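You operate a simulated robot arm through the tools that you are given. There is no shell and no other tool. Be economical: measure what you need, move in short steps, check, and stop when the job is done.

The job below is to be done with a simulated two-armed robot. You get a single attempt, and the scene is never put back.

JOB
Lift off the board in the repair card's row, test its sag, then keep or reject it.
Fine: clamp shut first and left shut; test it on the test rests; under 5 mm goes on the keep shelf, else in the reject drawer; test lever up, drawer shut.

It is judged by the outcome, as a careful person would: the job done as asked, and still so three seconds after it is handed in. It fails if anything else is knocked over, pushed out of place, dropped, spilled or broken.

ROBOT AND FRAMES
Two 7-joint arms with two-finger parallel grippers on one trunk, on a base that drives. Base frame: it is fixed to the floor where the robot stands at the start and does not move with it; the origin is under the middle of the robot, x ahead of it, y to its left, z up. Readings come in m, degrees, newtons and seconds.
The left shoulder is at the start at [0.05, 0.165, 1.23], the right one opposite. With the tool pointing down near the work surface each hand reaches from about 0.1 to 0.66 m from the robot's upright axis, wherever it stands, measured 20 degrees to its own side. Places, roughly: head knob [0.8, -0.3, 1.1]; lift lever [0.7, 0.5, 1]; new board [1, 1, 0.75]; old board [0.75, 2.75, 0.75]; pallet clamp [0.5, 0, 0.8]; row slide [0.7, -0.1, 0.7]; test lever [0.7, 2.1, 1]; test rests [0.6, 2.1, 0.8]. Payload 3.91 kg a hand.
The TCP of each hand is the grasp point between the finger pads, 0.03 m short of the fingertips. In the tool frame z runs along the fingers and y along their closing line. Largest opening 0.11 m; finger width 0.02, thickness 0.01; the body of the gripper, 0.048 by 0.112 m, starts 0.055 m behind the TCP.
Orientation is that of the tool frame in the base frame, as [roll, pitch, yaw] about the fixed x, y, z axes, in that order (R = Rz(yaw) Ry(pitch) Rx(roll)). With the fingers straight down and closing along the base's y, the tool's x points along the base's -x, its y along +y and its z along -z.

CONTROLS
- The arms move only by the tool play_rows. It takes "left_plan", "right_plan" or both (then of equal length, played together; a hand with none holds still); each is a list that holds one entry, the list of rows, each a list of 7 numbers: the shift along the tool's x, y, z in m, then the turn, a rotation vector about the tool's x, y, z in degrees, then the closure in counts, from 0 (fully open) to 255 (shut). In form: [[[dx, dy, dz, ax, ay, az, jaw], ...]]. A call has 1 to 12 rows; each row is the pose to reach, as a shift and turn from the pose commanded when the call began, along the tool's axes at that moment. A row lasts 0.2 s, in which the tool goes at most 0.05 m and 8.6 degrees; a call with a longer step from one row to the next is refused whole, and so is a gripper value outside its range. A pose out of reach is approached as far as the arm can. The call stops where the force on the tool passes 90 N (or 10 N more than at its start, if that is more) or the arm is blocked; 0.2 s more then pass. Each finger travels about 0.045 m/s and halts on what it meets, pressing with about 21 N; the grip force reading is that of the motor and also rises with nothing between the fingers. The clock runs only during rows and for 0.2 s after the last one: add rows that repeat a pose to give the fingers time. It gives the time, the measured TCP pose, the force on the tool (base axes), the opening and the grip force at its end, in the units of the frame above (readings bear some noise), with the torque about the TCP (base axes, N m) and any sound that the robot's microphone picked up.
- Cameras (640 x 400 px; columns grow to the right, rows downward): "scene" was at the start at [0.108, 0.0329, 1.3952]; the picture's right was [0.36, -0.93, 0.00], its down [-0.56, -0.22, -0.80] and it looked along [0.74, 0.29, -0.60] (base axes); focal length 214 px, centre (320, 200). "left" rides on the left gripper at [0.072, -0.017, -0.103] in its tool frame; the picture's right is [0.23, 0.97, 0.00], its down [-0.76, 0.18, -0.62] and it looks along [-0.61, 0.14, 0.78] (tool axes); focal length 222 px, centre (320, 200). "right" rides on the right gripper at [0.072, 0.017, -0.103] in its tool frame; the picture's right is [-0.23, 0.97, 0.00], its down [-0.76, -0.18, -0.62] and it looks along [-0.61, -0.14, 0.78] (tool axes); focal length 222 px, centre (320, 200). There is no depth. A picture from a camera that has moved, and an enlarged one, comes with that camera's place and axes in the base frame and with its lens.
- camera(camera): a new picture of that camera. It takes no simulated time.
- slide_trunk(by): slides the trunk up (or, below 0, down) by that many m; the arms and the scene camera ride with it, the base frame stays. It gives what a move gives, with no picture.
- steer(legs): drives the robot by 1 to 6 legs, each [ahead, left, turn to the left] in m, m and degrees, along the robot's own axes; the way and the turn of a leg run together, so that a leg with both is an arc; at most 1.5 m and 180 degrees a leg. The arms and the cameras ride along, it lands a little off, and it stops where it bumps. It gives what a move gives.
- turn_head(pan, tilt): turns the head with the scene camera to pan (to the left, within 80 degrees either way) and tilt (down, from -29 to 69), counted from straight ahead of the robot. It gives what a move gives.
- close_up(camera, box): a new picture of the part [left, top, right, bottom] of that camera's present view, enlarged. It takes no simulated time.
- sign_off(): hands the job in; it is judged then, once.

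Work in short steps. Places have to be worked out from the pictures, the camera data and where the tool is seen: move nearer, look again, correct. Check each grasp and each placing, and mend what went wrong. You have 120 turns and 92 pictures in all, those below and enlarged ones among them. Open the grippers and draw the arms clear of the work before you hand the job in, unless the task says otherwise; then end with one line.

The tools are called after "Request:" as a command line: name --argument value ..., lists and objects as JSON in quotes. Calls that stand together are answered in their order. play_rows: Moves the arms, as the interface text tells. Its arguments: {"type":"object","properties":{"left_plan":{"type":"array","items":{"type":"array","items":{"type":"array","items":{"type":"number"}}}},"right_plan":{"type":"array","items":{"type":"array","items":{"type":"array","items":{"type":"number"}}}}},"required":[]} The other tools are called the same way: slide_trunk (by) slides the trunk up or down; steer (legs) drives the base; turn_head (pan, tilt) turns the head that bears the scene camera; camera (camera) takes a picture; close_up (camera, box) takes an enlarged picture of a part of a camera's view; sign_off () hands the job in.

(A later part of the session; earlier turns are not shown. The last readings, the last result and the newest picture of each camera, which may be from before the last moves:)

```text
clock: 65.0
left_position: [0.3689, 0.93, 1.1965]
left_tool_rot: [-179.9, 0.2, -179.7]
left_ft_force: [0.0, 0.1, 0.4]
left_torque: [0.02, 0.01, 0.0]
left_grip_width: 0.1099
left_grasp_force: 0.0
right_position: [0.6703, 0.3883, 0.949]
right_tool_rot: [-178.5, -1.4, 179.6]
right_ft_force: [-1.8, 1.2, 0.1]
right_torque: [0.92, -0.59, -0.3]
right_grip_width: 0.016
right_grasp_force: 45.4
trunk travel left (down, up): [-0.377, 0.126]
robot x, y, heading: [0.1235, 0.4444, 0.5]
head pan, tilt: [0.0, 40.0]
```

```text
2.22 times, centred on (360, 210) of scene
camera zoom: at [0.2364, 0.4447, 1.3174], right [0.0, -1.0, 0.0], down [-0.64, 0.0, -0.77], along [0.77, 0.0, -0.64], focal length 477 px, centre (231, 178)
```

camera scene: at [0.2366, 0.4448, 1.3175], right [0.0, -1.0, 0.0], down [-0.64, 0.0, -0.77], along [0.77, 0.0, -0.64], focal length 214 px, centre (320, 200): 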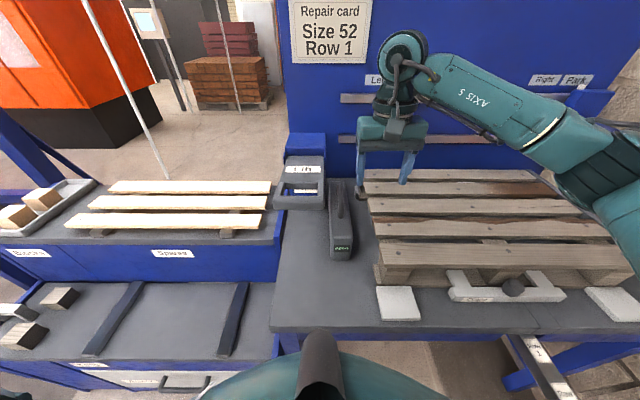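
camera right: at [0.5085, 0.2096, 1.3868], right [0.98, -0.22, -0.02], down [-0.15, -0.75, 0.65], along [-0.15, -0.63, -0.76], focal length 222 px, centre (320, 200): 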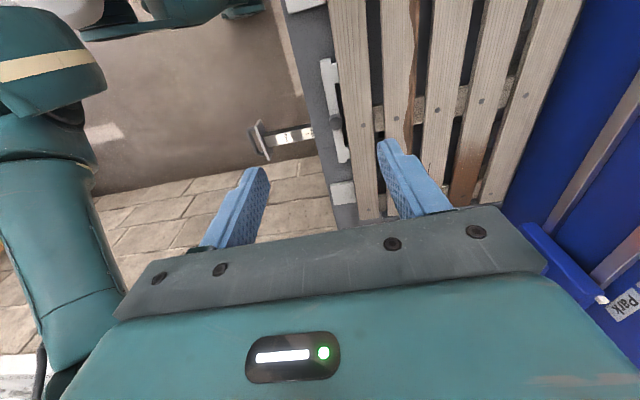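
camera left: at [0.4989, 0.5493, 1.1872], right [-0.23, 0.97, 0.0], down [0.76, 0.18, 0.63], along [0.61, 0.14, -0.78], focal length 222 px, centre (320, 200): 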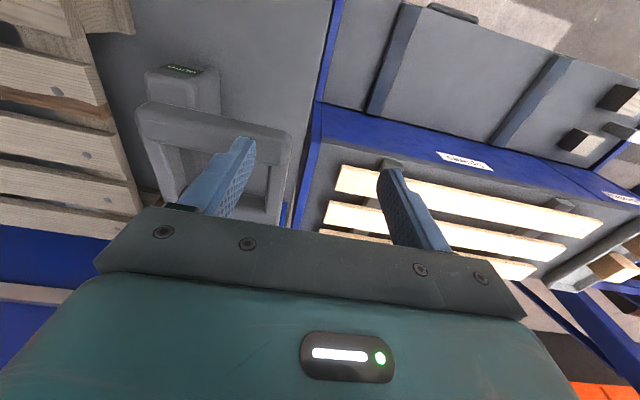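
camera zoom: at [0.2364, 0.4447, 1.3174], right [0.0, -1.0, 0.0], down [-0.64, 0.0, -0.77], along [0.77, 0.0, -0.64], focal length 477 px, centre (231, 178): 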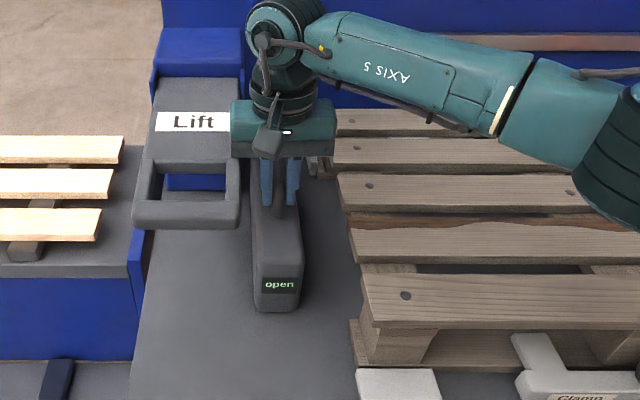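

The handle is a 16 mm graspable bar like the slide's. Ease it toward the pallet (−y) in small steps, watching the force.

Request:
play_rows --right_plan '[[[0, -0.008, 0, 0, 0, 0, 255], [0, -0.016, 0, 0, 0, 0, 255], [0, -0.024, 0, 0, 0, 0, 255]]]'

Request:
close_up --camera "scene" --box '[240, 120, 480, 300]'

```text
clock: 65.8
left_position: [0.3704, 0.9294, 1.1957]
left_tool_rot: [-180.0, 0.1, -179.7]
left_ft_force: [-0.6, 0.2, -0.7]
left_torque: [0.02, -0.02, -0.03]
left_grip_width: 0.1101
left_grasp_force: 0.1
right_position: [0.6694, 0.3622, 0.9495]
right_tool_rot: [-178.3, -1.8, 179.6]
right_ft_force: [-0.6, 1.3, -12.2]
right_torque: [0.98, -1.21, -0.46]
right_grip_width: 0.0162
right_grasp_force: 45.0
trunk travel left (down, up): [-0.377, 0.126]
robot x, y, heading: [0.1253, 0.4464, 0.2]
head pan, tilt: [0.0, 40.0]
```

```text
2.22 times, centred on (360, 210) of scene
camera zoom: at [0.2374, 0.4444, 1.3172], right [0.0, -1.0, 0.0], down [-0.64, 0.0, -0.77], along [0.77, 0.0, -0.64], focal length 477 px, centre (231, 178)
```

zoom: 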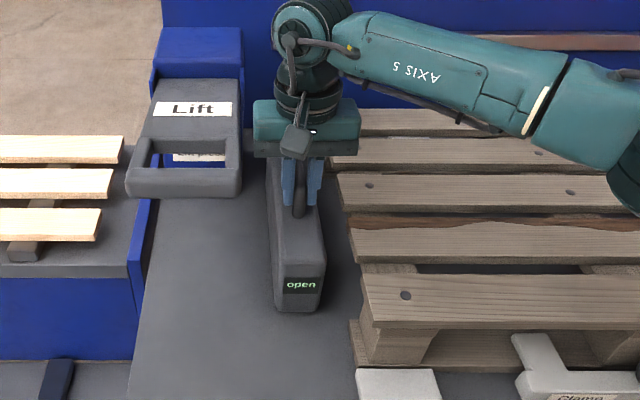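

It glides straight, without rotating — a side jaw. Continue until it meets the pallet or its stop.

Request:
play_rows --right_plan '[[[0, -0.008, 0, 0, 0, 0, 255], [0, -0.016, 0, 0, 0, 0, 255], [0, -0.024, 0, 0, 0, 0, 255], [0, -0.032, 0, 0, 0, 0, 255], [0, -0.04, 0, 0, 0, 0, 255]]]'

Request:
close_up --camera "scene" --box '[240, 120, 480, 300]'

```text
clock: 67.0
left_position: [0.3721, 0.9309, 1.194]
left_tool_rot: [-180.0, 0.0, -179.7]
left_ft_force: [0.0, 0.2, -0.8]
left_torque: [0.02, -0.03, -0.03]
left_grip_width: 0.1099
left_grasp_force: 0.1
right_position: [0.6701, 0.3265, 0.9484]
right_tool_rot: [-178.6, -1.8, 179.8]
right_ft_force: [4.4, 16.2, -32.4]
right_torque: [1.21, -0.52, -0.6]
right_grip_width: 0.0161
right_grasp_force: 45.1
trunk travel left (down, up): [-0.377, 0.126]
robot x, y, heading: [0.1247, 0.4415, 0.2]
head pan, tilt: [0.0, 40.0]
```

```text
2.22 times, centred on (360, 210) of scene
camera zoom: at [0.24, 0.446, 1.3168], right [0.01, -1.0, 0.0], down [-0.65, 0.0, -0.76], along [0.76, 0.0, -0.65], focal length 477 px, centre (231, 178)
```

zoom: 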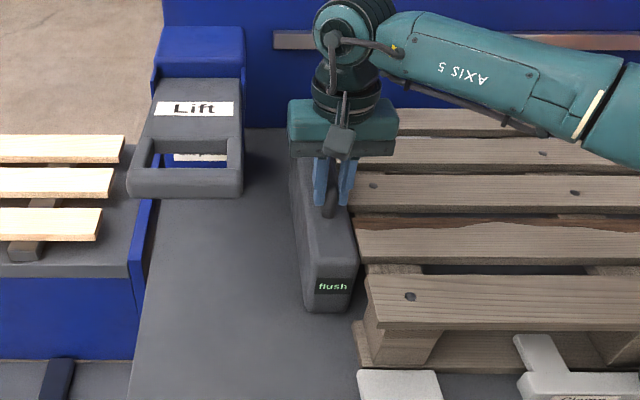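

The display now says "flush": it's an end-flush pusher for boards, not the clamp indicator. The job doesn't call for it, so I'll return it to exactly where it was; the clamp bar itself is at full stroke.

Request:
play_rows --right_plan '[[[0, 0.012, 0, 0, 0, 0, 255], [0, 0.024, 0, 0, 0, 0, 255], [0, 0.036, 0, 0, 0, 0, 255], [0, 0.048, 0, 0, 0, 0, 255], [0, 0.064, 0, 0, 0, 0, 255], [0, 0.064, 0, 0, 0, 0, 255]]]'

Request:
close_up --camera "scene" --box '[240, 120, 480, 300]'

```text
clock: 68.4
left_position: [0.3702, 0.923, 1.2003]
left_tool_rot: [179.7, 0.2, -179.8]
left_ft_force: [-0.7, 0.3, 0.2]
left_torque: [0.0, -0.02, -0.04]
left_grip_width: 0.1102
left_grasp_force: 0.2
right_position: [0.6703, 0.3767, 0.9492]
right_tool_rot: [-178.3, -1.8, 179.2]
right_ft_force: [-12.4, -44.9, -18.2]
right_torque: [4.06, -1.24, 1.42]
right_grip_width: 0.0163
right_grasp_force: 45.1
trunk travel left (down, up): [-0.377, 0.126]
robot x, y, heading: [0.1277, 0.4444, 0.1]
head pan, tilt: [0.0, 40.0]
```

```text
2.22 times, centred on (360, 210) of scene
camera zoom: at [0.2366, 0.4383, 1.3174], right [0.0, -1.0, -0.01], down [-0.64, 0.0, -0.77], along [0.77, 0.01, -0.64], focal length 477 px, centre (231, 178)
```

zoom: 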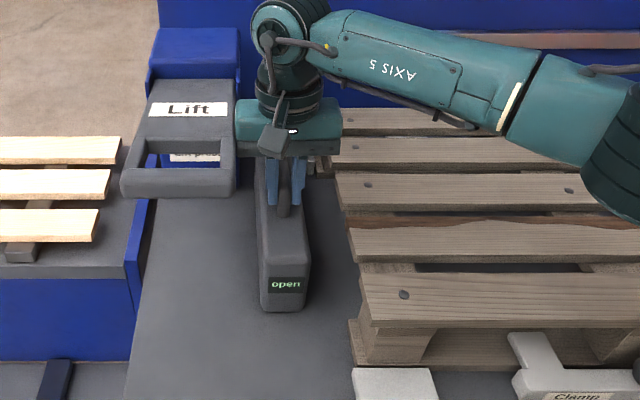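

The pusher is back at its stop ("open"). Release it, then take the closed right hand over the front bar of the Lift frame, about [0.58, 0.488, 1.03].

Request:
play_rows --right_plan '[[[0, -0.003, 0, 0, 0, 0, 150], [0, -0.003, 0, 0, 0, 0, 100], [0, -0.003, -0.045, 0, 0, 0, 80], [0, -0.003, -0.09, 0, 0, 0, 120], [0.01, 0.0, -0.135, 0, 0, 0, 255], [0.035, 0.03, -0.165, 0, 0, 0, 255], [0.06, 0.06, -0.185, 0, 0, 0, 255], [0.09, 0.09, -0.19, 0, 0, 0, 255], [0.09, 0.11, -0.185, 0, 0, 0, 255]]]'

Request:
close_up --camera "scene" --box '[220, 100, 440, 280]'

```text
clock: 70.4
left_position: [0.369, 0.9299, 1.1956]
left_tool_rot: [-179.8, 0.2, -179.7]
left_ft_force: [-0.5, 0.0, -0.5]
left_torque: [-0.03, 0.03, -0.03]
left_grip_width: 0.1101
left_grasp_force: 0.1
right_position: [0.586, 0.5029, 1.1359]
right_tool_rot: [-178.4, -1.4, 179.5]
right_ft_force: [0.1, 0.0, -0.1]
right_torque: [0.0, 0.01, 0.01]
right_grip_width: 0.0
right_grasp_force: 21.6
trunk travel left (down, up): [-0.377, 0.126]
robot x, y, heading: [0.1232, 0.4424, 0.2]
head pan, tilt: [0.0, 40.0]
```

```text
2.22 times, centred on (330, 190) of scene
camera zoom: at [0.2368, 0.445, 1.3174], right [0.0, -1.0, 0.0], down [-0.64, 0.0, -0.77], along [0.77, 0.0, -0.64], focal length 477 px, centre (298, 222)
```

zoom: 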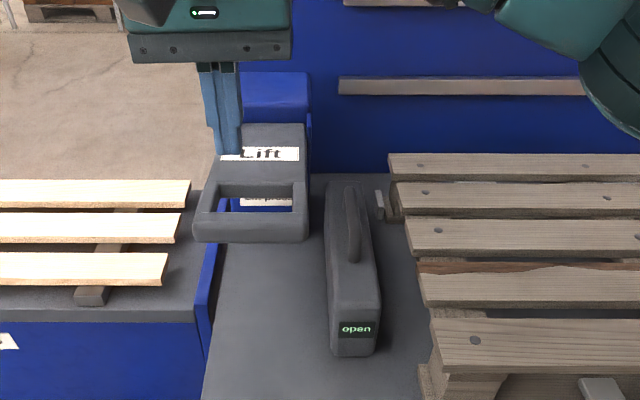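

Fingertips are above the frame. Press its front bar down along its arc, stopping on resistance.

Request:
play_rows --right_plan '[[[0.005, -0.012, 0.04, 0, 0, 0, 255], [0.006, -0.012, 0.07, 0, 0, 0, 255], [0.004, -0.012, 0.094, 0, 0, 0, 255], [-0.002, -0.012, 0.118, 0, 0, 0, 255], [-0.013, -0.012, 0.14, 0, 0, 0, 255]]]'

Request:
close_up --camera "scene" --box '[220, 100, 520, 300]'

```text
clock: 71.6
left_position: [0.3699, 0.9294, 1.1968]
left_tool_rot: [-179.9, 0.2, -179.7]
left_ft_force: [0.4, 0.0, -0.9]
left_torque: [0.02, -0.03, 0.05]
left_grip_width: 0.1098
left_grasp_force: 0.1
right_position: [0.596, 0.4884, 0.9937]
right_tool_rot: [-178.3, -1.5, 179.6]
right_ft_force: [-1.7, -0.3, 2.5]
right_torque: [0.03, 0.08, 0.04]
right_grip_width: 0.0002
right_grasp_force: 21.0
trunk travel left (down, up): [-0.377, 0.126]
robot x, y, heading: [0.1236, 0.4431, 0.1]
head pan, tilt: [0.0, 40.0]
```

```text
2.00 times, centred on (370, 200) of scene
camera zoom: at [0.2365, 0.4448, 1.3175], right [0.0, -1.0, 0.0], down [-0.64, 0.0, -0.77], along [0.77, 0.0, -0.64], focal length 429 px, centre (220, 200)
```

zoom: 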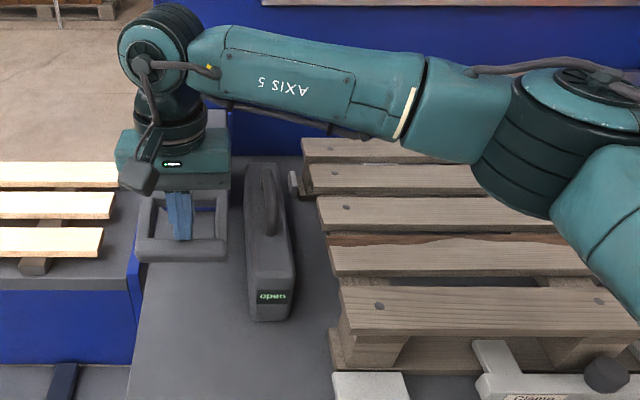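

The frame is swinging down easily (bar now ~z 0.96). Keep following the arc down.

Request:
play_rows --right_plan '[[[-0.007, 0, 0.012, 0, 0, 0, 255], [-0.016, 0, 0.024, 0, 0, 0, 255], [-0.024, 0, 0.034, 0, 0, 0, 255], [-0.033, 0, 0.044, 0, 0, 0, 255], [-0.043, 0, 0.052, 0, 0, 0, 255], [-0.053, 0, 0.058, 0, 0, 0, 255]]]'

Request:
close_up --camera "scene" --box '[220, 100, 520, 300]'

```text
clock: 73.0
left_position: [0.3659, 0.9276, 1.1985]
left_tool_rot: [-179.9, 0.3, -179.7]
left_ft_force: [0.4, 0.0, 0.2]
left_torque: [0.01, 0.03, 0.01]
left_grip_width: 0.1101
left_grasp_force: 0.0
right_position: [0.6384, 0.4865, 0.9348]
right_tool_rot: [-178.4, -1.8, -180.0]
right_ft_force: [-40.8, -9.8, 0.6]
right_torque: [1.24, -2.22, -0.06]
right_grip_width: 0.0002
right_grasp_force: 21.1
trunk travel left (down, up): [-0.377, 0.126]
robot x, y, heading: [0.1213, 0.4471, 0.3]
head pan, tilt: [0.0, 40.0]
```

```text
2.00 times, centred on (370, 200) of scene
camera zoom: at [0.2311, 0.4435, 1.3179], right [0.0, -1.0, 0.0], down [-0.64, 0.0, -0.77], along [0.77, 0.0, -0.64], focal length 429 px, centre (220, 200)
```

zoom: 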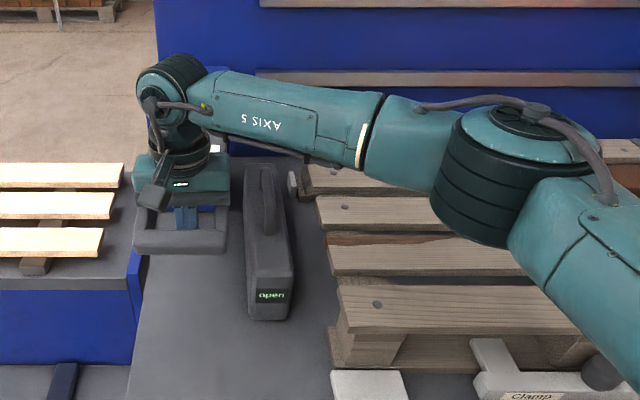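

The fingers slid into the loop instead of carrying the bar. Rise out, turn the hand 90° so the jaws can grip the bar, and look.

Request:
play_rows --right_plan '[[[0.025, 0, -0.005, 0, 0, 0, 255], [0.03, 0, -0.05, 0, 0, 0, 255], [0.035, 0, -0.095, 0, 0, 0, 255], [0.04, 0, -0.14, 0, 0, 0, 200], [0.045, 0, -0.185, 0, 0, 8, 100], [0.05, 0, -0.19, 0, 0, 16, 60], [0.05, 0, -0.19, 0, 0, 24, 60], [0.05, 0, -0.19, 0, 0, 32, 60], [0.05, 0, -0.19, 0, 0, 40, 60], [0.05, 0, -0.19, 0, 0, 48, 60], [0.05, 0, -0.19, 0, 0, 56, 60], [0.05, 0, -0.19, 0, 0, 64, 60]]]'

Request:
play_rows --right_plan '[[[0, 0, 0, 0, 0, 8, 60], [0, 0, 0, 0, 0, 16, 60], [0, 0, 0, 0, 0, 24, 60], [0, 0, 0, 0, 0, 26, 60]]]'

Request:
close_up --camera "scene" --box '[220, 60, 520, 260]'

```text
clock: 75.6
left_position: [0.3699, 0.9299, 1.1967]
left_tool_rot: [-179.9, 0.2, -179.7]
left_ft_force: [0.0, -0.4, 0.5]
left_torque: [-0.02, 0.03, 0.01]
left_grip_width: 0.1099
left_grasp_force: 0.1
right_position: [0.6007, 0.4915, 1.1264]
right_tool_rot: [-177.9, 0.8, 115.4]
right_ft_force: [0.8, -0.2, -0.2]
right_torque: [0.01, 0.01, -0.04]
right_grip_width: 0.084
right_grasp_force: 0.1
trunk travel left (down, up): [-0.377, 0.126]
robot x, y, heading: [0.1264, 0.4455, 0.2]
head pan, tilt: [0.0, 40.0]
```

```text
clock: 76.6
left_position: [0.3699, 0.9293, 1.1957]
left_tool_rot: [-179.9, 0.1, -179.7]
left_ft_force: [-0.2, 0.0, 0.1]
left_torque: [-0.01, -0.02, 0.02]
left_grip_width: 0.11
left_grasp_force: 0.1
right_position: [0.6, 0.4922, 1.1266]
right_tool_rot: [-178.5, 1.6, 89.6]
right_ft_force: [-0.1, 0.2, -0.6]
right_torque: [-0.02, -0.01, 0.01]
right_grip_width: 0.0842
right_grasp_force: 0.0
trunk travel left (down, up): [-0.377, 0.126]
robot x, y, heading: [0.1232, 0.443, 0.2]
head pan, tilt: [0.0, 40.0]
```

```text
2.00 times, centred on (370, 160) of scene
camera zoom: at [0.2366, 0.4448, 1.3174], right [0.0, -1.0, 0.0], down [-0.64, 0.0, -0.77], along [0.77, 0.0, -0.64], focal length 429 px, centre (220, 280)
```

zoom: 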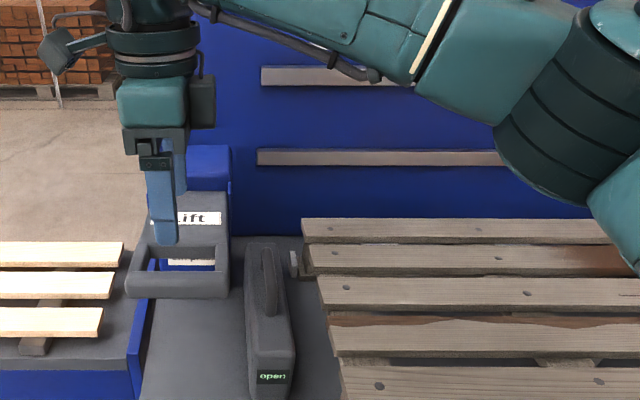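

The frame has returned to its rest height on its own. Bar at ~[0.577, 0.49, 1.025]: straddle and grip it.

Request:
play_rows --right_plan '[[[0, -0.012, 0, 0, 0, 0, 100], [0, -0.023, 0.02, 0, 0, 0, 100], [0, -0.023, 0.055, 0, 0, 0, 100], [0, -0.023, 0.09, 0, 0, 0, 100], [0, -0.023, 0.09, 0, 0, 0, 255], [0, -0.023, 0.09, 0, 0, 0, 255], [0, -0.023, 0.09, 0, 0, 0, 255], [0, -0.023, 0.09, 0, 0, 0, 255]]]'

```text
clock: 78.4
left_position: [0.376, 0.9302, 1.194]
left_tool_rot: [-179.9, -0.2, -179.6]
left_ft_force: [0.7, 0.0, 0.3]
left_torque: [-0.02, -0.01, -0.02]
left_grip_width: 0.1097
left_grasp_force: 0.0
right_position: [0.5828, 0.4901, 1.0345]
right_tool_rot: [-178.8, 1.5, 89.3]
right_ft_force: [45.6, 7.8, -7.1]
right_torque: [0.7, 0.28, 0.78]
right_grip_width: 0.0274
right_grasp_force: 45.3
trunk travel left (down, up): [-0.377, 0.126]
robot x, y, heading: [0.1254, 0.4439, 0.3]
head pan, tilt: [0.0, 40.0]
```

Bar gripped (27 mm). Swing it down along the arc, turning the hand with it.

Request:
play_rows --right_plan '[[[0, 0.006, 0, 0, 0, 0, 255], [0, 0.0076, 0.023, -8, 0, 0, 255], [0, 0.0124, 0.0455, -16, 0, 0, 255], [0, 0.0203, 0.067, -24, 0, 0, 255], [0, 0.031, 0.0874, -32, 0, 0, 255], [0, 0.0446, 0.106, -40, 0, 0, 255]]]'

Request:
close_up --camera "scene" --box '[220, 60, 580, 300]'

```text
clock: 79.8
left_position: [0.3662, 0.9308, 1.1959]
left_tool_rot: [-179.9, 0.5, -179.6]
left_ft_force: [-0.2, -1.0, -1.0]
left_torque: [0.03, 0.03, -0.04]
left_grip_width: 0.1101
left_grasp_force: 0.2
right_position: [0.5947, 0.4897, 0.9171]
right_tool_rot: [144.5, 1.8, 90.8]
right_ft_force: [-70.2, 7.1, -36.9]
right_torque: [-0.18, 2.32, -1.45]
right_grip_width: 0.0304
right_grasp_force: 45.4
trunk travel left (down, up): [-0.377, 0.126]
robot x, y, heading: [0.1249, 0.4419, 0.3]
head pan, tilt: [0.0, 40.0]
```

```text
1.67 times, centred on (400, 180) of scene
camera zoom: at [0.2323, 0.446, 1.3173], right [0.0, -1.0, 0.0], down [-0.64, 0.0, -0.77], along [0.77, 0.0, -0.64], focal length 358 px, centre (187, 233)
```

zoom: 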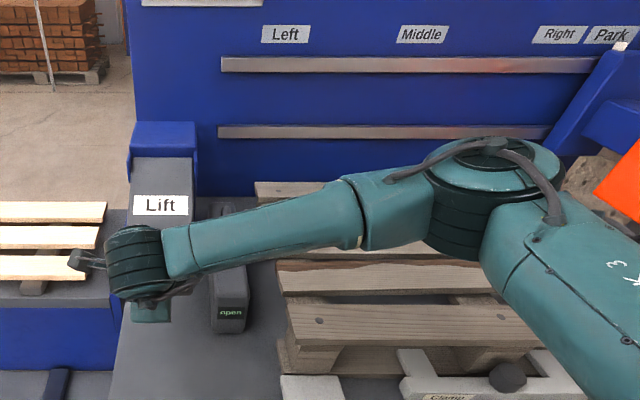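

The arc is flatter than assumed (x-force built up). Relieve forward push and continue pressing mostly straight down.

Request:
play_rows --right_plan '[[[0, -0.019, -0.016, 0, 0, 0, 255], [0, -0.0255, -0.0085, -3, 0, 0, 255], [0, -0.032, -0.001, -6, 0, 0, 255], [0, -0.038, 0.007, -9, 0, 0, 255], [0, -0.045, 0.0146, -12, 0, 0, 255]]]'

Request:
close_up --camera "scene" --box '[220, 60, 580, 300]'

```text
clock: 81.0
left_position: [0.3725, 0.9325, 1.195]
left_tool_rot: [-179.7, 0.0, -179.7]
left_ft_force: [0.2, 0.7, -1.3]
left_torque: [0.02, 0.01, -0.01]
left_grip_width: 0.1103
left_grasp_force: 0.1
right_position: [0.6007, 0.488, 0.8978]
right_tool_rot: [128.3, 0.9, 89.6]
right_ft_force: [40.4, 31.1, 20.7]
right_torque: [0.76, 0.54, -0.2]
right_grip_width: 0.0327
right_grasp_force: 44.9
trunk travel left (down, up): [-0.377, 0.126]
robot x, y, heading: [0.1264, 0.4447, 0.4]
head pan, tilt: [0.0, 40.0]
```

```text
1.67 times, centred on (400, 180) of scene
camera zoom: at [0.2397, 0.4478, 1.3177], right [0.01, -1.0, 0.0], down [-0.64, -0.01, -0.76], along [0.76, 0.0, -0.64], focal length 358 px, centre (187, 233)
```

zoom: 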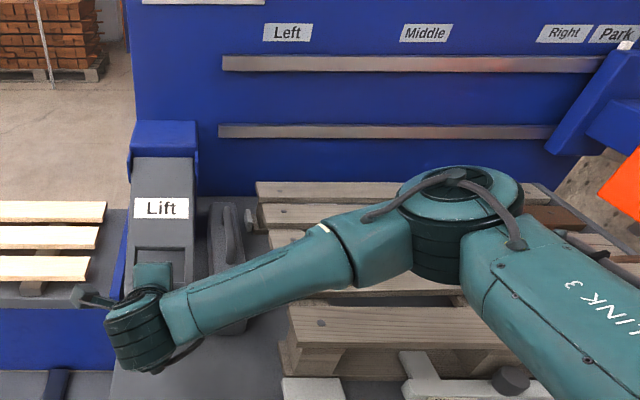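

Lever is well down (z 0.90). Press a little further to find the end of travel.

Request:
play_rows --right_plan '[[[0, -0.004, 0.0115, -3, 0, 0, 255], [0, -0.008, 0.023, -6, 0, 0, 255], [0, -0.0113, 0.0343, -9, 0, 0, 255], [0, -0.0113, 0.0343, -9, 0, 0, 255]]]'

Request:
turn_head --pan -25 --tilt 40

Request:
camera --camera "scene"

```text
clock: 82.0
left_position: [0.3717, 0.931, 1.1957]
left_tool_rot: [-179.8, 0.1, -179.7]
left_ft_force: [0.6, -0.7, 0.0]
left_torque: [0.0, 0.02, 0.0]
left_grip_width: 0.1097
left_grasp_force: 0.1
right_position: [0.6164, 0.4879, 0.8692]
right_tool_rot: [119.1, 0.9, 89.6]
right_ft_force: [36.2, 22.9, 29.9]
right_torque: [0.62, 0.09, -0.63]
right_grip_width: 0.0331
right_grasp_force: 45.0
trunk travel left (down, up): [-0.377, 0.126]
robot x, y, heading: [0.1223, 0.4432, -0.0]
head pan, tilt: [0.0, 40.0]
```

```text
clock: 82.9
left_position: [0.3715, 0.9301, 1.1955]
left_tool_rot: [-179.8, 0.1, -179.6]
left_ft_force: [0.3, -0.5, 1.5]
left_torque: [0.0, 0.0, 0.03]
left_grip_width: 0.1099
left_grasp_force: 0.1
right_position: [0.6162, 0.4891, 0.8689]
right_tool_rot: [119.1, 1.0, 89.7]
right_ft_force: [36.0, 19.4, 29.9]
right_torque: [0.83, -0.06, -0.27]
right_grip_width: 0.0332
right_grasp_force: 44.9
trunk travel left (down, up): [-0.377, 0.126]
robot x, y, heading: [0.1293, 0.4423, 0.3]
head pan, tilt: [-25.0, 40.0]
```

```text
19 pictures are left
camera scene: at [0.2298, 0.4104, 1.3174], right [-0.42, -0.91, 0.0], down [-0.58, 0.27, -0.77], along [0.7, -0.32, -0.64], focal length 214 px, centre (320, 200)
```

scene: 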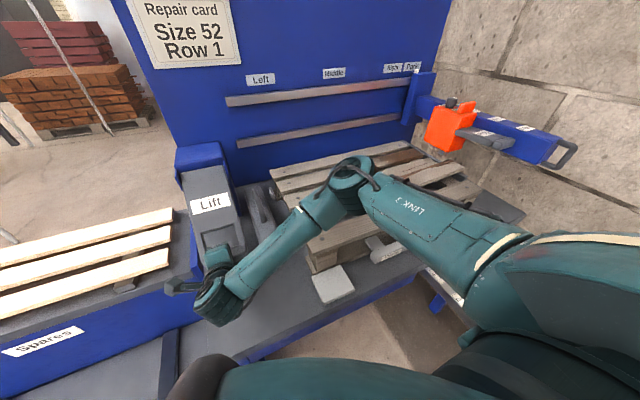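

No hard stop yet; continue a bit further along the arc.

Request:
play_rows --right_plan '[[[0, -0.0055, 0.0107, -3, 0, 0, 255], [0, -0.011, 0.0213, -6, 0, 0, 255], [0, -0.0165, 0.032, -9, 0, 0, 255], [0, -0.02, 0.044, -11, 0, 0, 255], [0, -0.02, 0.044, -11, 0, 0, 255]]]'

```text
clock: 83.8
left_position: [0.3635, 0.9262, 1.1991]
left_tool_rot: [180.0, 0.5, -179.8]
left_ft_force: [0.5, 0.4, -1.6]
left_torque: [0.01, 0.03, -0.02]
left_grip_width: 0.1102
left_grasp_force: 0.0
right_position: [0.6333, 0.489, 0.8502]
right_tool_rot: [107.5, 0.2, 89.7]
right_ft_force: [-33.3, -13.0, 38.2]
right_torque: [1.1, -0.05, -0.22]
right_grip_width: 0.0344
right_grasp_force: 44.0
trunk travel left (down, up): [-0.377, 0.126]
robot x, y, heading: [0.125, 0.4429, 0.0]
head pan, tilt: [-25.0, 40.0]
stopped in row 4 (right hand): the force on the tool passed its limit at 95 N (the readings are from after the stop); the commanded pose is now the measured one
```

Hard stop reached (95 N) — the lift stroke is complete. Guide the lever back up along the same path and let go.

Request:
play_rows --right_plan '[[[0, 0.0061, -0.0104, 8, 0, 0, 255], [0, 0.0135, -0.0233, 16, 0, 0, 255], [0, 0.0256, -0.0377, 24, 0, 0, 255], [0, 0.0418, -0.0493, 32, 0, 0, 255], [0, 0.0596, -0.0593, 39, 0, 0, 255], [0, 0.0824, -0.0699, 46, 0, 0, 255], [0, 0.1053, -0.0805, 53, 0, 0, 255], [0, 0.1281, -0.091, 60, 0, 0, 255], [0, 0.1462, -0.1001, 67, 0, 0, 255], [0, 0.1595, -0.1044, 71, 0, 0, 255], [0, 0.1595, -0.1044, 71, 0, 0, 150], [0, 0.1595, -0.1044, 71, 0, 0, 80]]]'

```text
clock: 86.4
left_position: [0.3701, 0.9286, 1.1966]
left_tool_rot: [-179.9, 0.2, -179.8]
left_ft_force: [0.1, 0.0, 0.0]
left_torque: [-0.01, -0.03, 0.0]
left_grip_width: 0.1099
left_grasp_force: 0.1
right_position: [0.5861, 0.4909, 1.0285]
right_tool_rot: [179.1, 0.7, 89.7]
right_ft_force: [0.5, -0.2, -1.2]
right_torque: [-0.03, 0.0, -0.01]
right_grip_width: 0.0756
right_grasp_force: 0.0
trunk travel left (down, up): [-0.377, 0.126]
robot x, y, heading: [0.1248, 0.4424, 0.1]
head pan, tilt: [-25.0, 40.0]
```

Lever released at rest. Raise the right hand and swing it over the pallet's middle (jaws still along x, as needed for the board), shifting the base 0.1 m right.

Request:
play_rows --right_plan '[[[0, 0, -0.045, 0, 0, 0, 0], [0, 0, -0.09, 0, 0, 0, 0], [-0.03, 0, -0.12, 0, 0, 0, 0], [-0.07, 0, -0.13, 0, 0, 0, 0], [-0.115, 0, -0.13, 0, 0, 0, 0], [-0.16, 0, -0.13, 0, 0, 0, 0], [-0.205, 0, -0.13, 0, 0, 0, 0], [-0.25, 0, -0.13, 0, 0, 0, 0], [-0.295, 0, -0.13, 0, 0, 0, 0]]]'

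Request:
steer --legs '[[0, -0.1, 0]]'

Request:
camera --camera "right"

```text
clock: 88.4
left_position: [0.368, 0.9278, 1.1969]
left_tool_rot: [179.9, 0.1, -179.8]
left_ft_force: [-1.0, -0.5, 0.1]
left_torque: [0.04, 0.01, 0.01]
left_grip_width: 0.1098
left_grasp_force: 0.0
right_position: [0.5849, 0.1971, 1.1614]
right_tool_rot: [179.3, 0.7, 89.7]
right_ft_force: [-0.2, -0.4, -1.1]
right_torque: [0.0, -0.03, 0.02]
right_grip_width: 0.11
right_grasp_force: 0.1
trunk travel left (down, up): [-0.377, 0.126]
robot x, y, heading: [0.1252, 0.4428, 0.1]
head pan, tilt: [-25.0, 40.0]
```

```text
clock: 90.0
left_position: [0.3697, 0.8291, 1.1975]
left_tool_rot: [-179.9, 0.2, -179.8]
left_ft_force: [-0.7, 0.1, 0.1]
left_torque: [0.02, 0.01, 0.01]
left_grip_width: 0.1099
left_grasp_force: 0.0
right_position: [0.5863, 0.0989, 1.1611]
right_tool_rot: [179.3, 0.7, 89.7]
right_ft_force: [0.7, -0.8, -0.8]
right_torque: [0.0, 0.03, 0.0]
right_grip_width: 0.1098
right_grasp_force: 0.1
trunk travel left (down, up): [-0.377, 0.126]
robot x, y, heading: [0.122, 0.3411, 0.1]
head pan, tilt: [-25.0, 40.0]
```

```text
18 pictures are left
camera right: at [0.6024, 0.1716, 1.2628], right [0.97, -0.23, 0.02], down [-0.19, -0.75, 0.63], along [-0.13, -0.62, -0.78], focal length 222 px, centre (320, 200)
```

right: 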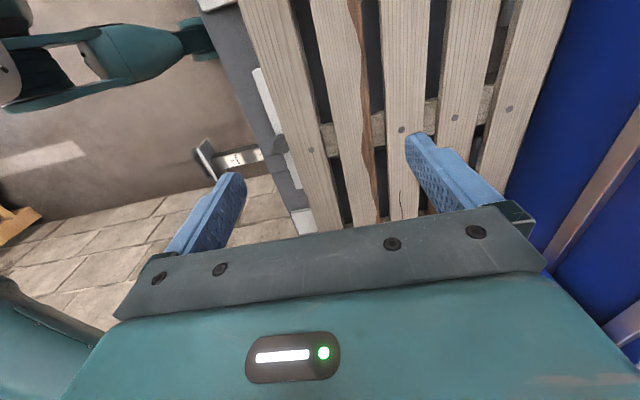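

Row 1's nails are no longer visible in the second board: it has been lifted off. I check how high it stands from the scene camera.

Request:
close_up --camera "scene" --box '[190, 165, 350, 265]'

```text
4.00 times, centred on (270, 215) of scene
camera zoom: at [0.2283, 0.3083, 1.3174], right [-0.42, -0.91, 0.0], down [-0.58, 0.27, -0.77], along [0.7, -0.32, -0.64], focal length 858 px, centre (520, 140)
```

zoom: 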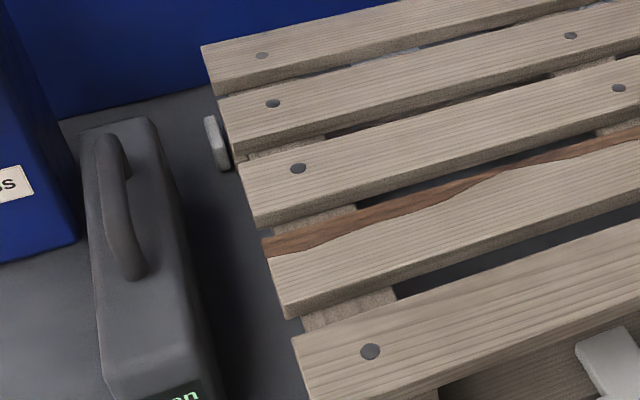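

Gaps of ~2 cm exist both sides of the Row 1 board (width ~0.06), enough for fingers. Move over its middle [0.63, 0.0] and lower to z 1.0, then check alignment.

Request:
play_rows --right_plan '[[[-0.03, 0.015, 0.02, 0, 0, 0, 85], [-0.06, 0.03, 0.05, 0, 0, 0, 85], [-0.09, 0.04, 0.08, 0, 0, 0, 85], [-0.099, 0.044, 0.12, 0, 0, 0, 85], [-0.099, 0.044, 0.16, 0, 0, 0, 85]]]'

Request:
camera --camera "right"

```text
clock: 91.2
left_position: [0.3699, 0.8294, 1.1963]
left_tool_rot: [-179.9, 0.2, -179.7]
left_ft_force: [0.0, -0.5, 0.1]
left_torque: [0.02, -0.01, -0.01]
left_grip_width: 0.11
left_grasp_force: 0.1
right_position: [0.6323, -0.0018, 1.0037]
right_tool_rot: [179.3, 0.7, 89.8]
right_ft_force: [-0.4, 0.0, -0.2]
right_torque: [0.0, 0.01, 0.02]
right_grip_width: 0.0734
right_grasp_force: 0.0
trunk travel left (down, up): [-0.377, 0.126]
robot x, y, heading: [0.1249, 0.3442, 0.5]
head pan, tilt: [-25.0, 40.0]
```

```text
16 pictures are left
camera right: at [0.6485, 0.0715, 1.1057], right [0.97, -0.23, 0.02], down [-0.19, -0.75, 0.63], along [-0.13, -0.62, -0.78], focal length 222 px, centre (320, 200)
```

right: 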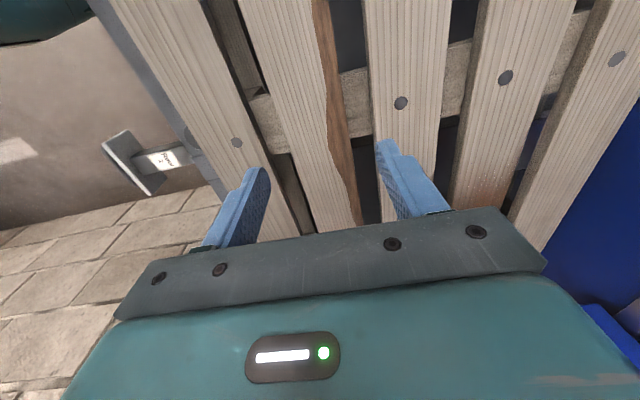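

Board spans x 0.596–0.658 (centre 0.627). Shift −5 mm, descend to z 0.92 (tips just above the stringer), and close.

Request:
play_rows --right_plan '[[[0, -0.005, 0.03, 0, 0, 0, 85], [0, -0.005, 0.06, 0, 0, 0, 85], [0, -0.005, 0.075, 0, 0, 0, 85], [0, -0.005, 0.084, 0, 0, 0, 85], [0, -0.005, 0.084, 0, 0, 0, 255], [0, -0.005, 0.084, 0, 0, 0, 255], [0, -0.005, 0.084, 0, 0, 0, 255]]]'

```text
clock: 92.8
left_position: [0.3696, 0.8287, 1.1965]
left_tool_rot: [-179.8, 0.2, -179.8]
left_ft_force: [0.0, 0.0, -0.1]
left_torque: [0.0, 0.0, -0.01]
left_grip_width: 0.1098
left_grasp_force: 0.2
right_position: [0.6264, -0.0045, 0.9196]
right_tool_rot: [179.4, 0.7, 89.8]
right_ft_force: [0.7, 0.1, -0.7]
right_torque: [0.06, -0.07, -0.04]
right_grip_width: 0.0599
right_grasp_force: 21.2
trunk travel left (down, up): [-0.377, 0.126]
robot x, y, heading: [0.1241, 0.3428, 0.1]
head pan, tilt: [-25.0, 40.0]
```

Gripped on the 60 mm board. Lift slowly 0.04 and read the force.

Request:
play_rows --right_plan '[[[0, 0, -0.01, 0, 0, 0, 255], [0, 0, -0.02, 0, 0, 0, 255], [0, 0, -0.035, 0, 0, 0, 255], [0, 0, -0.05, 0, 0, 0, 255], [0, 0, -0.05, 0, 0, 0, 255]]]'

Request:
camera --camera "right"

```text
clock: 94.0
left_position: [0.3694, 0.829, 1.1958]
left_tool_rot: [-180.0, 0.1, -179.8]
left_ft_force: [0.3, -0.4, 0.2]
left_torque: [0.02, 0.01, 0.0]
left_grip_width: 0.1101
left_grasp_force: 0.1
right_position: [0.6267, -0.0025, 0.9688]
right_tool_rot: [179.3, 0.6, 89.7]
right_ft_force: [0.1, -0.3, -3.0]
right_torque: [-0.03, -0.03, 0.02]
right_grip_width: 0.0601
right_grasp_force: 21.4
trunk travel left (down, up): [-0.377, 0.126]
robot x, y, heading: [0.1243, 0.3398, 0.1]
head pan, tilt: [-25.0, 40.0]
```

```text
15 pictures are left
camera right: at [0.6431, 0.0695, 1.0695], right [0.97, -0.23, 0.01], down [-0.19, -0.75, 0.63], along [-0.14, -0.62, -0.78], focal length 222 px, centre (320, 200)
```

right: 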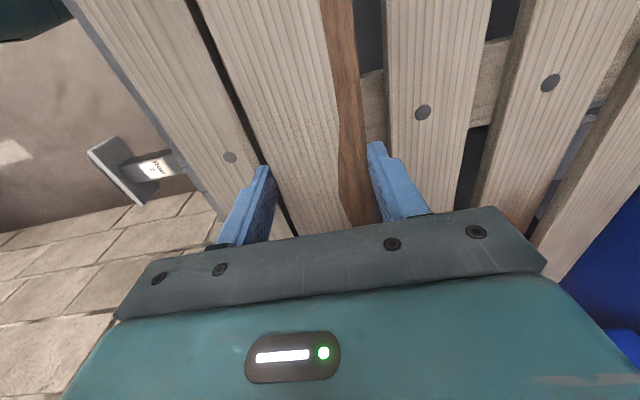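

The board is free and balanced (3 N). Raise it to z≈1.2, then back off and drive left to the test bench.

Request:
play_rows --right_plan '[[[0, 0, -0.045, 0, 0, 0, 255], [0, 0, -0.09, 0, 0, 0, 255], [0, 0, -0.135, 0, 0, 0, 255], [0, 0, -0.18, 0, 0, 0, 255], [0, 0, -0.22, 0, 0, 0, 255], [0, -0.02, -0.24, 0, 0, 0, 255], [0, -0.05, -0.25, 0, 0, 0, 255], [0, -0.09, -0.25, 0, 0, 0, 255]]]'

Request:
steer --legs '[[-0.5, 0, 0], [0, 1.3, 0], [0, 0.58, 0]]'

Request:
turn_head --pan 0 --tilt 25

Request:
camera --camera "scene"

```text
clock: 95.8
left_position: [0.3699, 0.8287, 1.1973]
left_tool_rot: [179.9, 0.2, -179.8]
left_ft_force: [-0.2, 0.3, 0.3]
left_torque: [-0.03, -0.03, 0.01]
left_grip_width: 0.1103
left_grasp_force: 0.0
right_position: [0.5303, 0.0017, 1.2192]
right_tool_rot: [179.3, 0.7, 89.6]
right_ft_force: [-0.6, 0.6, -2.4]
right_torque: [-0.01, -0.02, 0.01]
right_grip_width: 0.0598
right_grasp_force: 21.2
trunk travel left (down, up): [-0.377, 0.126]
robot x, y, heading: [0.1261, 0.3421, 0.2]
head pan, tilt: [-25.0, 40.0]
```

```text
clock: 114.9
left_position: [-0.1076, 2.6752, 1.1959]
left_tool_rot: [-179.9, 0.2, 179.4]
left_ft_force: [0.1, 0.2, -0.5]
left_torque: [-0.01, 0.01, 0.03]
left_grip_width: 0.1101
left_grasp_force: 0.1
right_position: [0.04, 1.845, 1.2192]
right_tool_rot: [179.3, 0.7, 88.8]
right_ft_force: [0.0, -0.4, -2.1]
right_torque: [-0.01, 0.0, 0.02]
right_grip_width: 0.0596
right_grasp_force: 20.6
trunk travel left (down, up): [-0.377, 0.126]
robot x, y, heading: [-0.3627, 2.1925, -0.8]
head pan, tilt: [-25.0, 40.0]
```

```text
clock: 115.8
left_position: [-0.109, 2.6749, 1.1976]
left_tool_rot: [-180.0, 0.2, 179.3]
left_ft_force: [-0.2, 0.0, -0.3]
left_torque: [0.01, 0.01, -0.03]
left_grip_width: 0.1102
left_grasp_force: 0.2
right_position: [0.0403, 1.8454, 1.2184]
right_tool_rot: [179.3, 0.7, 88.7]
right_ft_force: [-0.6, 0.3, -2.3]
right_torque: [-0.03, 0.0, 0.01]
right_grip_width: 0.0596
right_grasp_force: 21.6
trunk travel left (down, up): [-0.377, 0.126]
robot x, y, heading: [-0.3619, 2.1893, -0.7]
head pan, tilt: [0.0, 25.0]
```

```text
14 pictures are left
camera scene: at [-0.2422, 2.1927, 1.3407], right [-0.01, -1.0, 0.0], down [-0.42, 0.01, -0.91], along [0.91, -0.01, -0.42], focal length 214 px, centre (320, 200)
```

scene: 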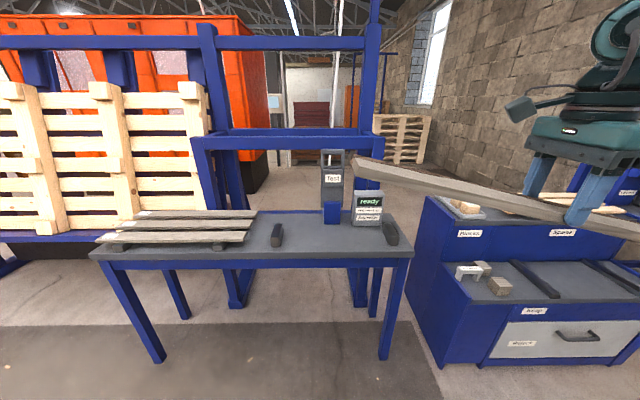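

Request:
close_up --camera "scene" --box '[240, 130, 440, 270]'

```text
2.86 times, centred on (340, 200) of scene
camera zoom: at [-0.2422, 2.1927, 1.3407], right [-0.01, -1.0, 0.0], down [-0.42, 0.01, -0.91], along [0.91, -0.01, -0.42], focal length 613 px, centre (263, 200)
```

zoom: 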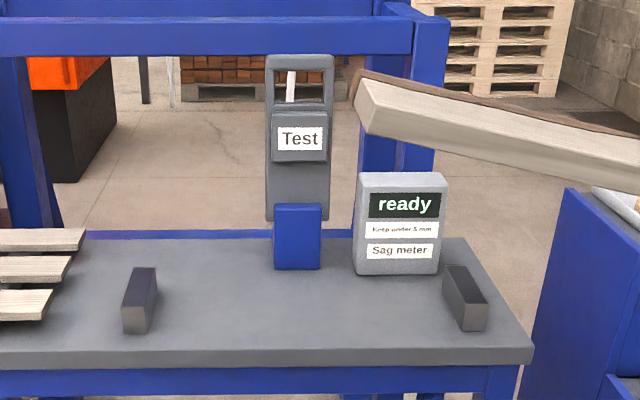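

Rests are about [0.605, 1.858] and [0.605, 2.379] (centre y 2.118), the meter says "ready", lever is up. Drive forward 0.46 m, 0.1 m left, and straighten.

Request:
steer --legs '[[0, 0.1, 0.7], [0.46, 0, 0]]'

```text
clock: 119.7
left_position: [0.3514, 2.7763, 1.1959]
left_tool_rot: [-179.9, 0.0, 179.9]
left_ft_force: [-0.1, -1.0, 0.1]
left_torque: [0.01, 0.05, -0.01]
left_grip_width: 0.1099
left_grasp_force: 0.1
right_position: [0.5074, 1.9477, 1.2183]
right_tool_rot: [179.3, 0.7, 89.4]
right_ft_force: [0.6, 0.4, -2.7]
right_torque: [-0.02, 0.04, -0.03]
right_grip_width: 0.0598
right_grasp_force: 20.3
trunk travel left (down, up): [-0.377, 0.126]
robot x, y, heading: [0.1047, 2.2909, -0.0]
head pan, tilt: [0.0, 25.0]
```

Bring the board over the rests and lower to z 0.90 to check.

Request:
play_rows --right_plan '[[[0.03, 0.02, 0.01, 0, 0, -0.5, 255], [0.06, 0.04, 0.03, 0, 0, -0.5, 255], [0.09, 0.06, 0.06, 0, 0, -0.5, 255], [0.12, 0.08, 0.09, 0, 0, -0.5, 255], [0.15, 0.092, 0.12, 0, 0, -0.5, 255], [0.17, 0.097, 0.155, 0, 0, -0.5, 255], [0.17, 0.097, 0.195, 0, 0, -0.5, 255], [0.17, 0.097, 0.235, 0, 0, -0.5, 255], [0.17, 0.097, 0.275, 0, 0, -0.5, 255], [0.17, 0.097, 0.31, 0, 0, -0.5, 255]]]'

Request:
camera --camera "scene"

```text
clock: 121.9
left_position: [0.3508, 2.7756, 1.1969]
left_tool_rot: [-179.9, 0.3, 179.9]
left_ft_force: [0.3, -1.2, 0.6]
left_torque: [-0.02, 0.05, -0.01]
left_grip_width: 0.1099
left_grasp_force: 0.1
right_position: [0.6099, 2.1137, 0.9086]
right_tool_rot: [179.2, 0.8, 89.9]
right_ft_force: [0.4, 0.1, -0.9]
right_torque: [-0.5, 0.12, -0.17]
right_grip_width: 0.06
right_grasp_force: 20.9
trunk travel left (down, up): [-0.377, 0.126]
robot x, y, heading: [0.1024, 2.2891, -0.0]
head pan, tilt: [0.0, 25.0]
```

```text
12 pictures are left
camera scene: at [0.2218, 2.2924, 1.3408], right [0.0, -1.0, 0.0], down [-0.42, 0.0, -0.91], along [0.91, 0.0, -0.42], focal length 214 px, centre (320, 200)
```

scene: 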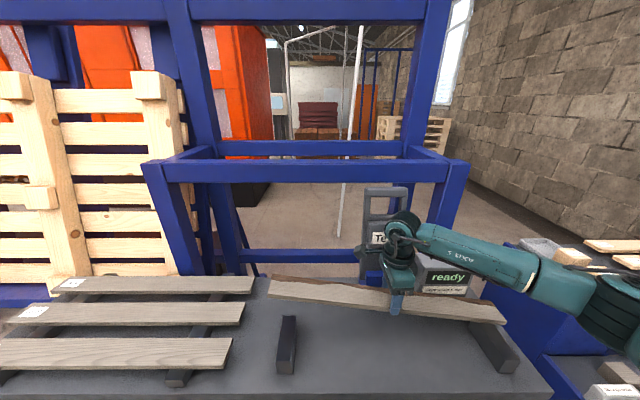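

Torque says the board's right end already touches something, and it looks slanted. Zoom in.

Request:
close_up --camera "scene" --box '[250, 240, 530, 400]'

```text
2.29 times, centred on (390, 320) of scene
camera zoom: at [0.2218, 2.2924, 1.3408], right [0.0, -1.0, 0.0], down [-0.42, 0.0, -0.91], along [0.91, 0.0, -0.42], focal length 490 px, centre (160, -74)
```

zoom: 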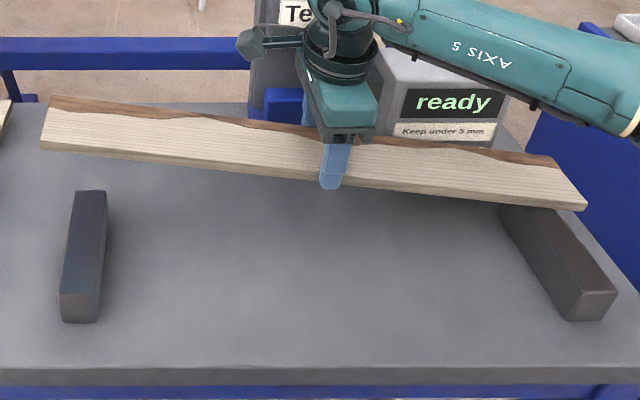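

The board swivelled ~9° in the grip (right end low, touching the right rest, top ≈ z 0.83). Lift slightly, level it by rolling the hand, shift to the rests' middle x≈0.55, and lower gently.

Request:
play_rows --right_plan '[[[0, -0.01, -0.03, 0, 0, 0, 255], [0, -0.03, -0.03, 0, -4, 0, 255], [0, -0.05, -0.03, 0, -8, 0, 255], [0, -0.058, -0.02, 0, -8.5, 0, 255], [0, -0.058, 0.0, 0, -8.5, 0, 255], [0, -0.058, 0.015, 0, -8.5, 0, 255], [0, -0.058, 0.025, 0, -8.5, 0, 255]]]'

Request:
close_up --camera "scene" --box '[250, 240, 530, 400]'

```text
clock: 123.5
left_position: [0.3527, 2.7769, 1.1964]
left_tool_rot: [-179.9, 0.1, 179.8]
left_ft_force: [0.4, 0.1, 0.3]
left_torque: [-0.01, -0.03, 0.0]
left_grip_width: 0.1096
left_grasp_force: 0.1
right_position: [0.5542, 2.1106, 0.8822]
right_tool_rot: [179.4, 9.4, 89.8]
right_ft_force: [0.9, -0.8, -2.6]
right_torque: [-0.01, 0.0, -0.01]
right_grip_width: 0.0596
right_grasp_force: 21.3
trunk travel left (down, up): [-0.377, 0.126]
robot x, y, heading: [0.1039, 2.2948, 0.0]
head pan, tilt: [0.0, 25.0]
```

```text
2.29 times, centred on (390, 320) of scene
camera zoom: at [0.222, 2.2922, 1.3407], right [0.0, -1.0, 0.0], down [-0.42, 0.0, -0.91], along [0.91, 0.0, -0.42], focal length 490 px, centre (160, -74)
```

zoom: 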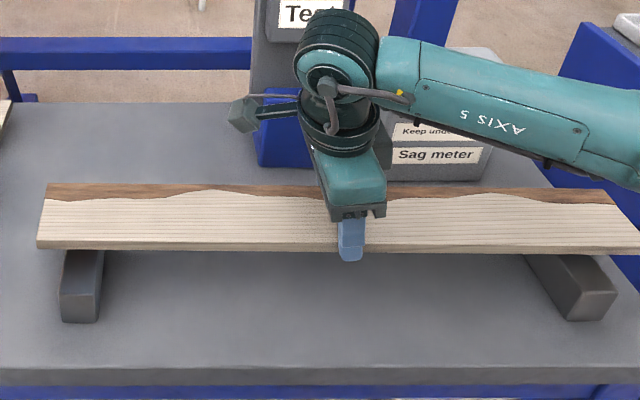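

Level and over both rests. Lower gently to contact.

Request:
play_rows --right_plan '[[[0.0008, 0, 0.005, 0, 0, 0, 255], [0.0016, 0, 0.01, 0, 0, 0, 255], [0.0025, 0, 0.015, 0, 0, 0, 255], [0.003, 0, 0.019, 0, 0, 0, 255]]]'

```text
clock: 124.5
left_position: [0.3507, 2.7746, 1.1971]
left_tool_rot: [-179.8, 0.2, 179.9]
left_ft_force: [1.0, 0.0, -0.6]
left_torque: [-0.03, 0.04, 0.02]
left_grip_width: 0.1102
left_grasp_force: 0.1
right_position: [0.5537, 2.1124, 0.8639]
right_tool_rot: [179.2, 9.4, 89.7]
right_ft_force: [-1.7, -2.1, 8.1]
right_torque: [-0.49, 0.34, -0.02]
right_grip_width: 0.0598
right_grasp_force: 21.1
trunk travel left (down, up): [-0.377, 0.126]
robot x, y, heading: [0.1029, 2.291, -0.1]
head pan, tilt: [0.0, 25.0]
```

Contact on both rests (8 N). Open and withdraw upward, levelling the hand and moving it clear to the right.

Request:
play_rows --right_plan '[[[0, 0, 0, 0, 0, 0, 180], [0, 0, 0, 0, 0, 0, 85], [0, 0, 0, 0, 0, 0, 85], [0, 0, -0.03, 0, 0, 0, 85], [0, 0, -0.07, 0, 0, 0, 85], [0, 0, -0.115, 0, 4, 0, 60], [0, 0, -0.16, 0, 8.5, 0, 60], [0, -0.02, -0.2, 0, 8.5, 0, 60], [0, -0.04, -0.24, 0, 8.5, 0, 60]]]'

Request:
close_up --camera "scene" --box '[220, 160, 540, 400]'

```text
clock: 126.5
left_position: [0.3518, 2.7766, 1.1965]
left_tool_rot: [-179.9, 0.2, 179.8]
left_ft_force: [-0.8, -0.6, -0.7]
left_torque: [-0.01, 0.0, 0.02]
left_grip_width: 0.11
left_grasp_force: 0.1
right_position: [0.5119, 2.1525, 1.0975]
right_tool_rot: [179.3, 0.8, 89.9]
right_ft_force: [-0.1, -0.3, -1.1]
right_torque: [-0.02, 0.01, 0.01]
right_grip_width: 0.0842
right_grasp_force: 0.1
trunk travel left (down, up): [-0.377, 0.126]
robot x, y, heading: [0.0988, 2.2911, -0.1]
head pan, tilt: [0.0, 25.0]
```

```text
1.67 times, centred on (380, 280) of scene
camera zoom: at [0.2214, 2.2926, 1.3408], right [0.0, -1.0, 0.0], down [-0.42, 0.0, -0.91], along [0.91, 0.0, -0.42], focal length 358 px, centre (220, 67)
```

zoom: 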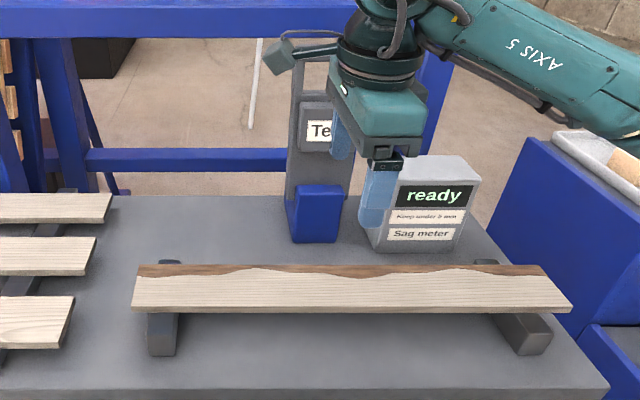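

Board rests on both supports. The test lever's top bar triangulates to [0.74, 2.121, 1.13]; move the base 0.09 m forward and the trunk up 0.1 m for reach.

Request:
slide_trunk --by 0.1

Request:
steer --legs '[[0.09, 0, 0]]'

Request:
play_rows --right_plan '[[[-0.01, 0.03, -0.04, 0, 0, 0, 90], [-0.02, 0.07, -0.05, 0, 0, 0, 90], [-0.028, 0.11, -0.05, 0, 0, 0, 90], [-0.028, 0.14, -0.05, 0, 0, 0, 90]]]'

Request:
camera --camera "scene"

```text
clock: 127.8
left_position: [0.3513, 2.7772, 1.2966]
left_tool_rot: [-179.9, 0.2, 179.9]
left_ft_force: [0.0, -0.3, 0.1]
left_torque: [0.01, 0.05, -0.02]
left_grip_width: 0.11
left_grasp_force: 0.0
right_position: [0.5125, 2.1515, 1.1974]
right_tool_rot: [179.3, 0.7, 90.0]
right_ft_force: [0.1, -0.6, 0.3]
right_torque: [0.0, 0.01, 0.0]
right_grip_width: 0.0843
right_grasp_force: 0.0
trunk travel left (down, up): [-0.477, 0.026]
robot x, y, heading: [0.0994, 2.2914, -0.1]
head pan, tilt: [0.0, 25.0]
```

```text
clock: 128.9
left_position: [0.44, 2.7761, 1.2965]
left_tool_rot: [-179.8, 0.2, 179.8]
left_ft_force: [-0.1, -0.3, -0.6]
left_torque: [-0.01, -0.01, 0.03]
left_grip_width: 0.1099
left_grasp_force: 0.1
right_position: [0.6008, 2.1521, 1.1963]
right_tool_rot: [179.3, 0.7, 90.0]
right_ft_force: [1.0, -0.1, -0.3]
right_torque: [-0.02, -0.01, -0.02]
right_grip_width: 0.0842
right_grasp_force: 0.1
trunk travel left (down, up): [-0.477, 0.026]
robot x, y, heading: [0.1881, 2.29, -0.0]
head pan, tilt: [0.0, 25.0]
```

```text
refused: row 1 steps farther than a row can; nothing moved
```

```text
8 pictures are left
camera scene: at [0.3112, 2.2923, 1.4407], right [0.0, -1.0, 0.0], down [-0.42, 0.0, -0.91], along [0.91, 0.0, -0.42], focal length 214 px, centre (320, 200)
```

scene: 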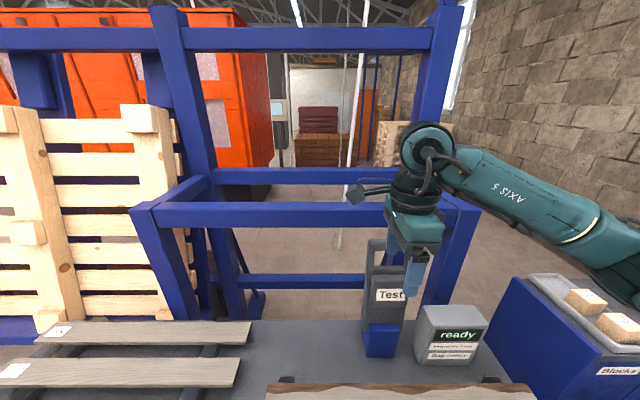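

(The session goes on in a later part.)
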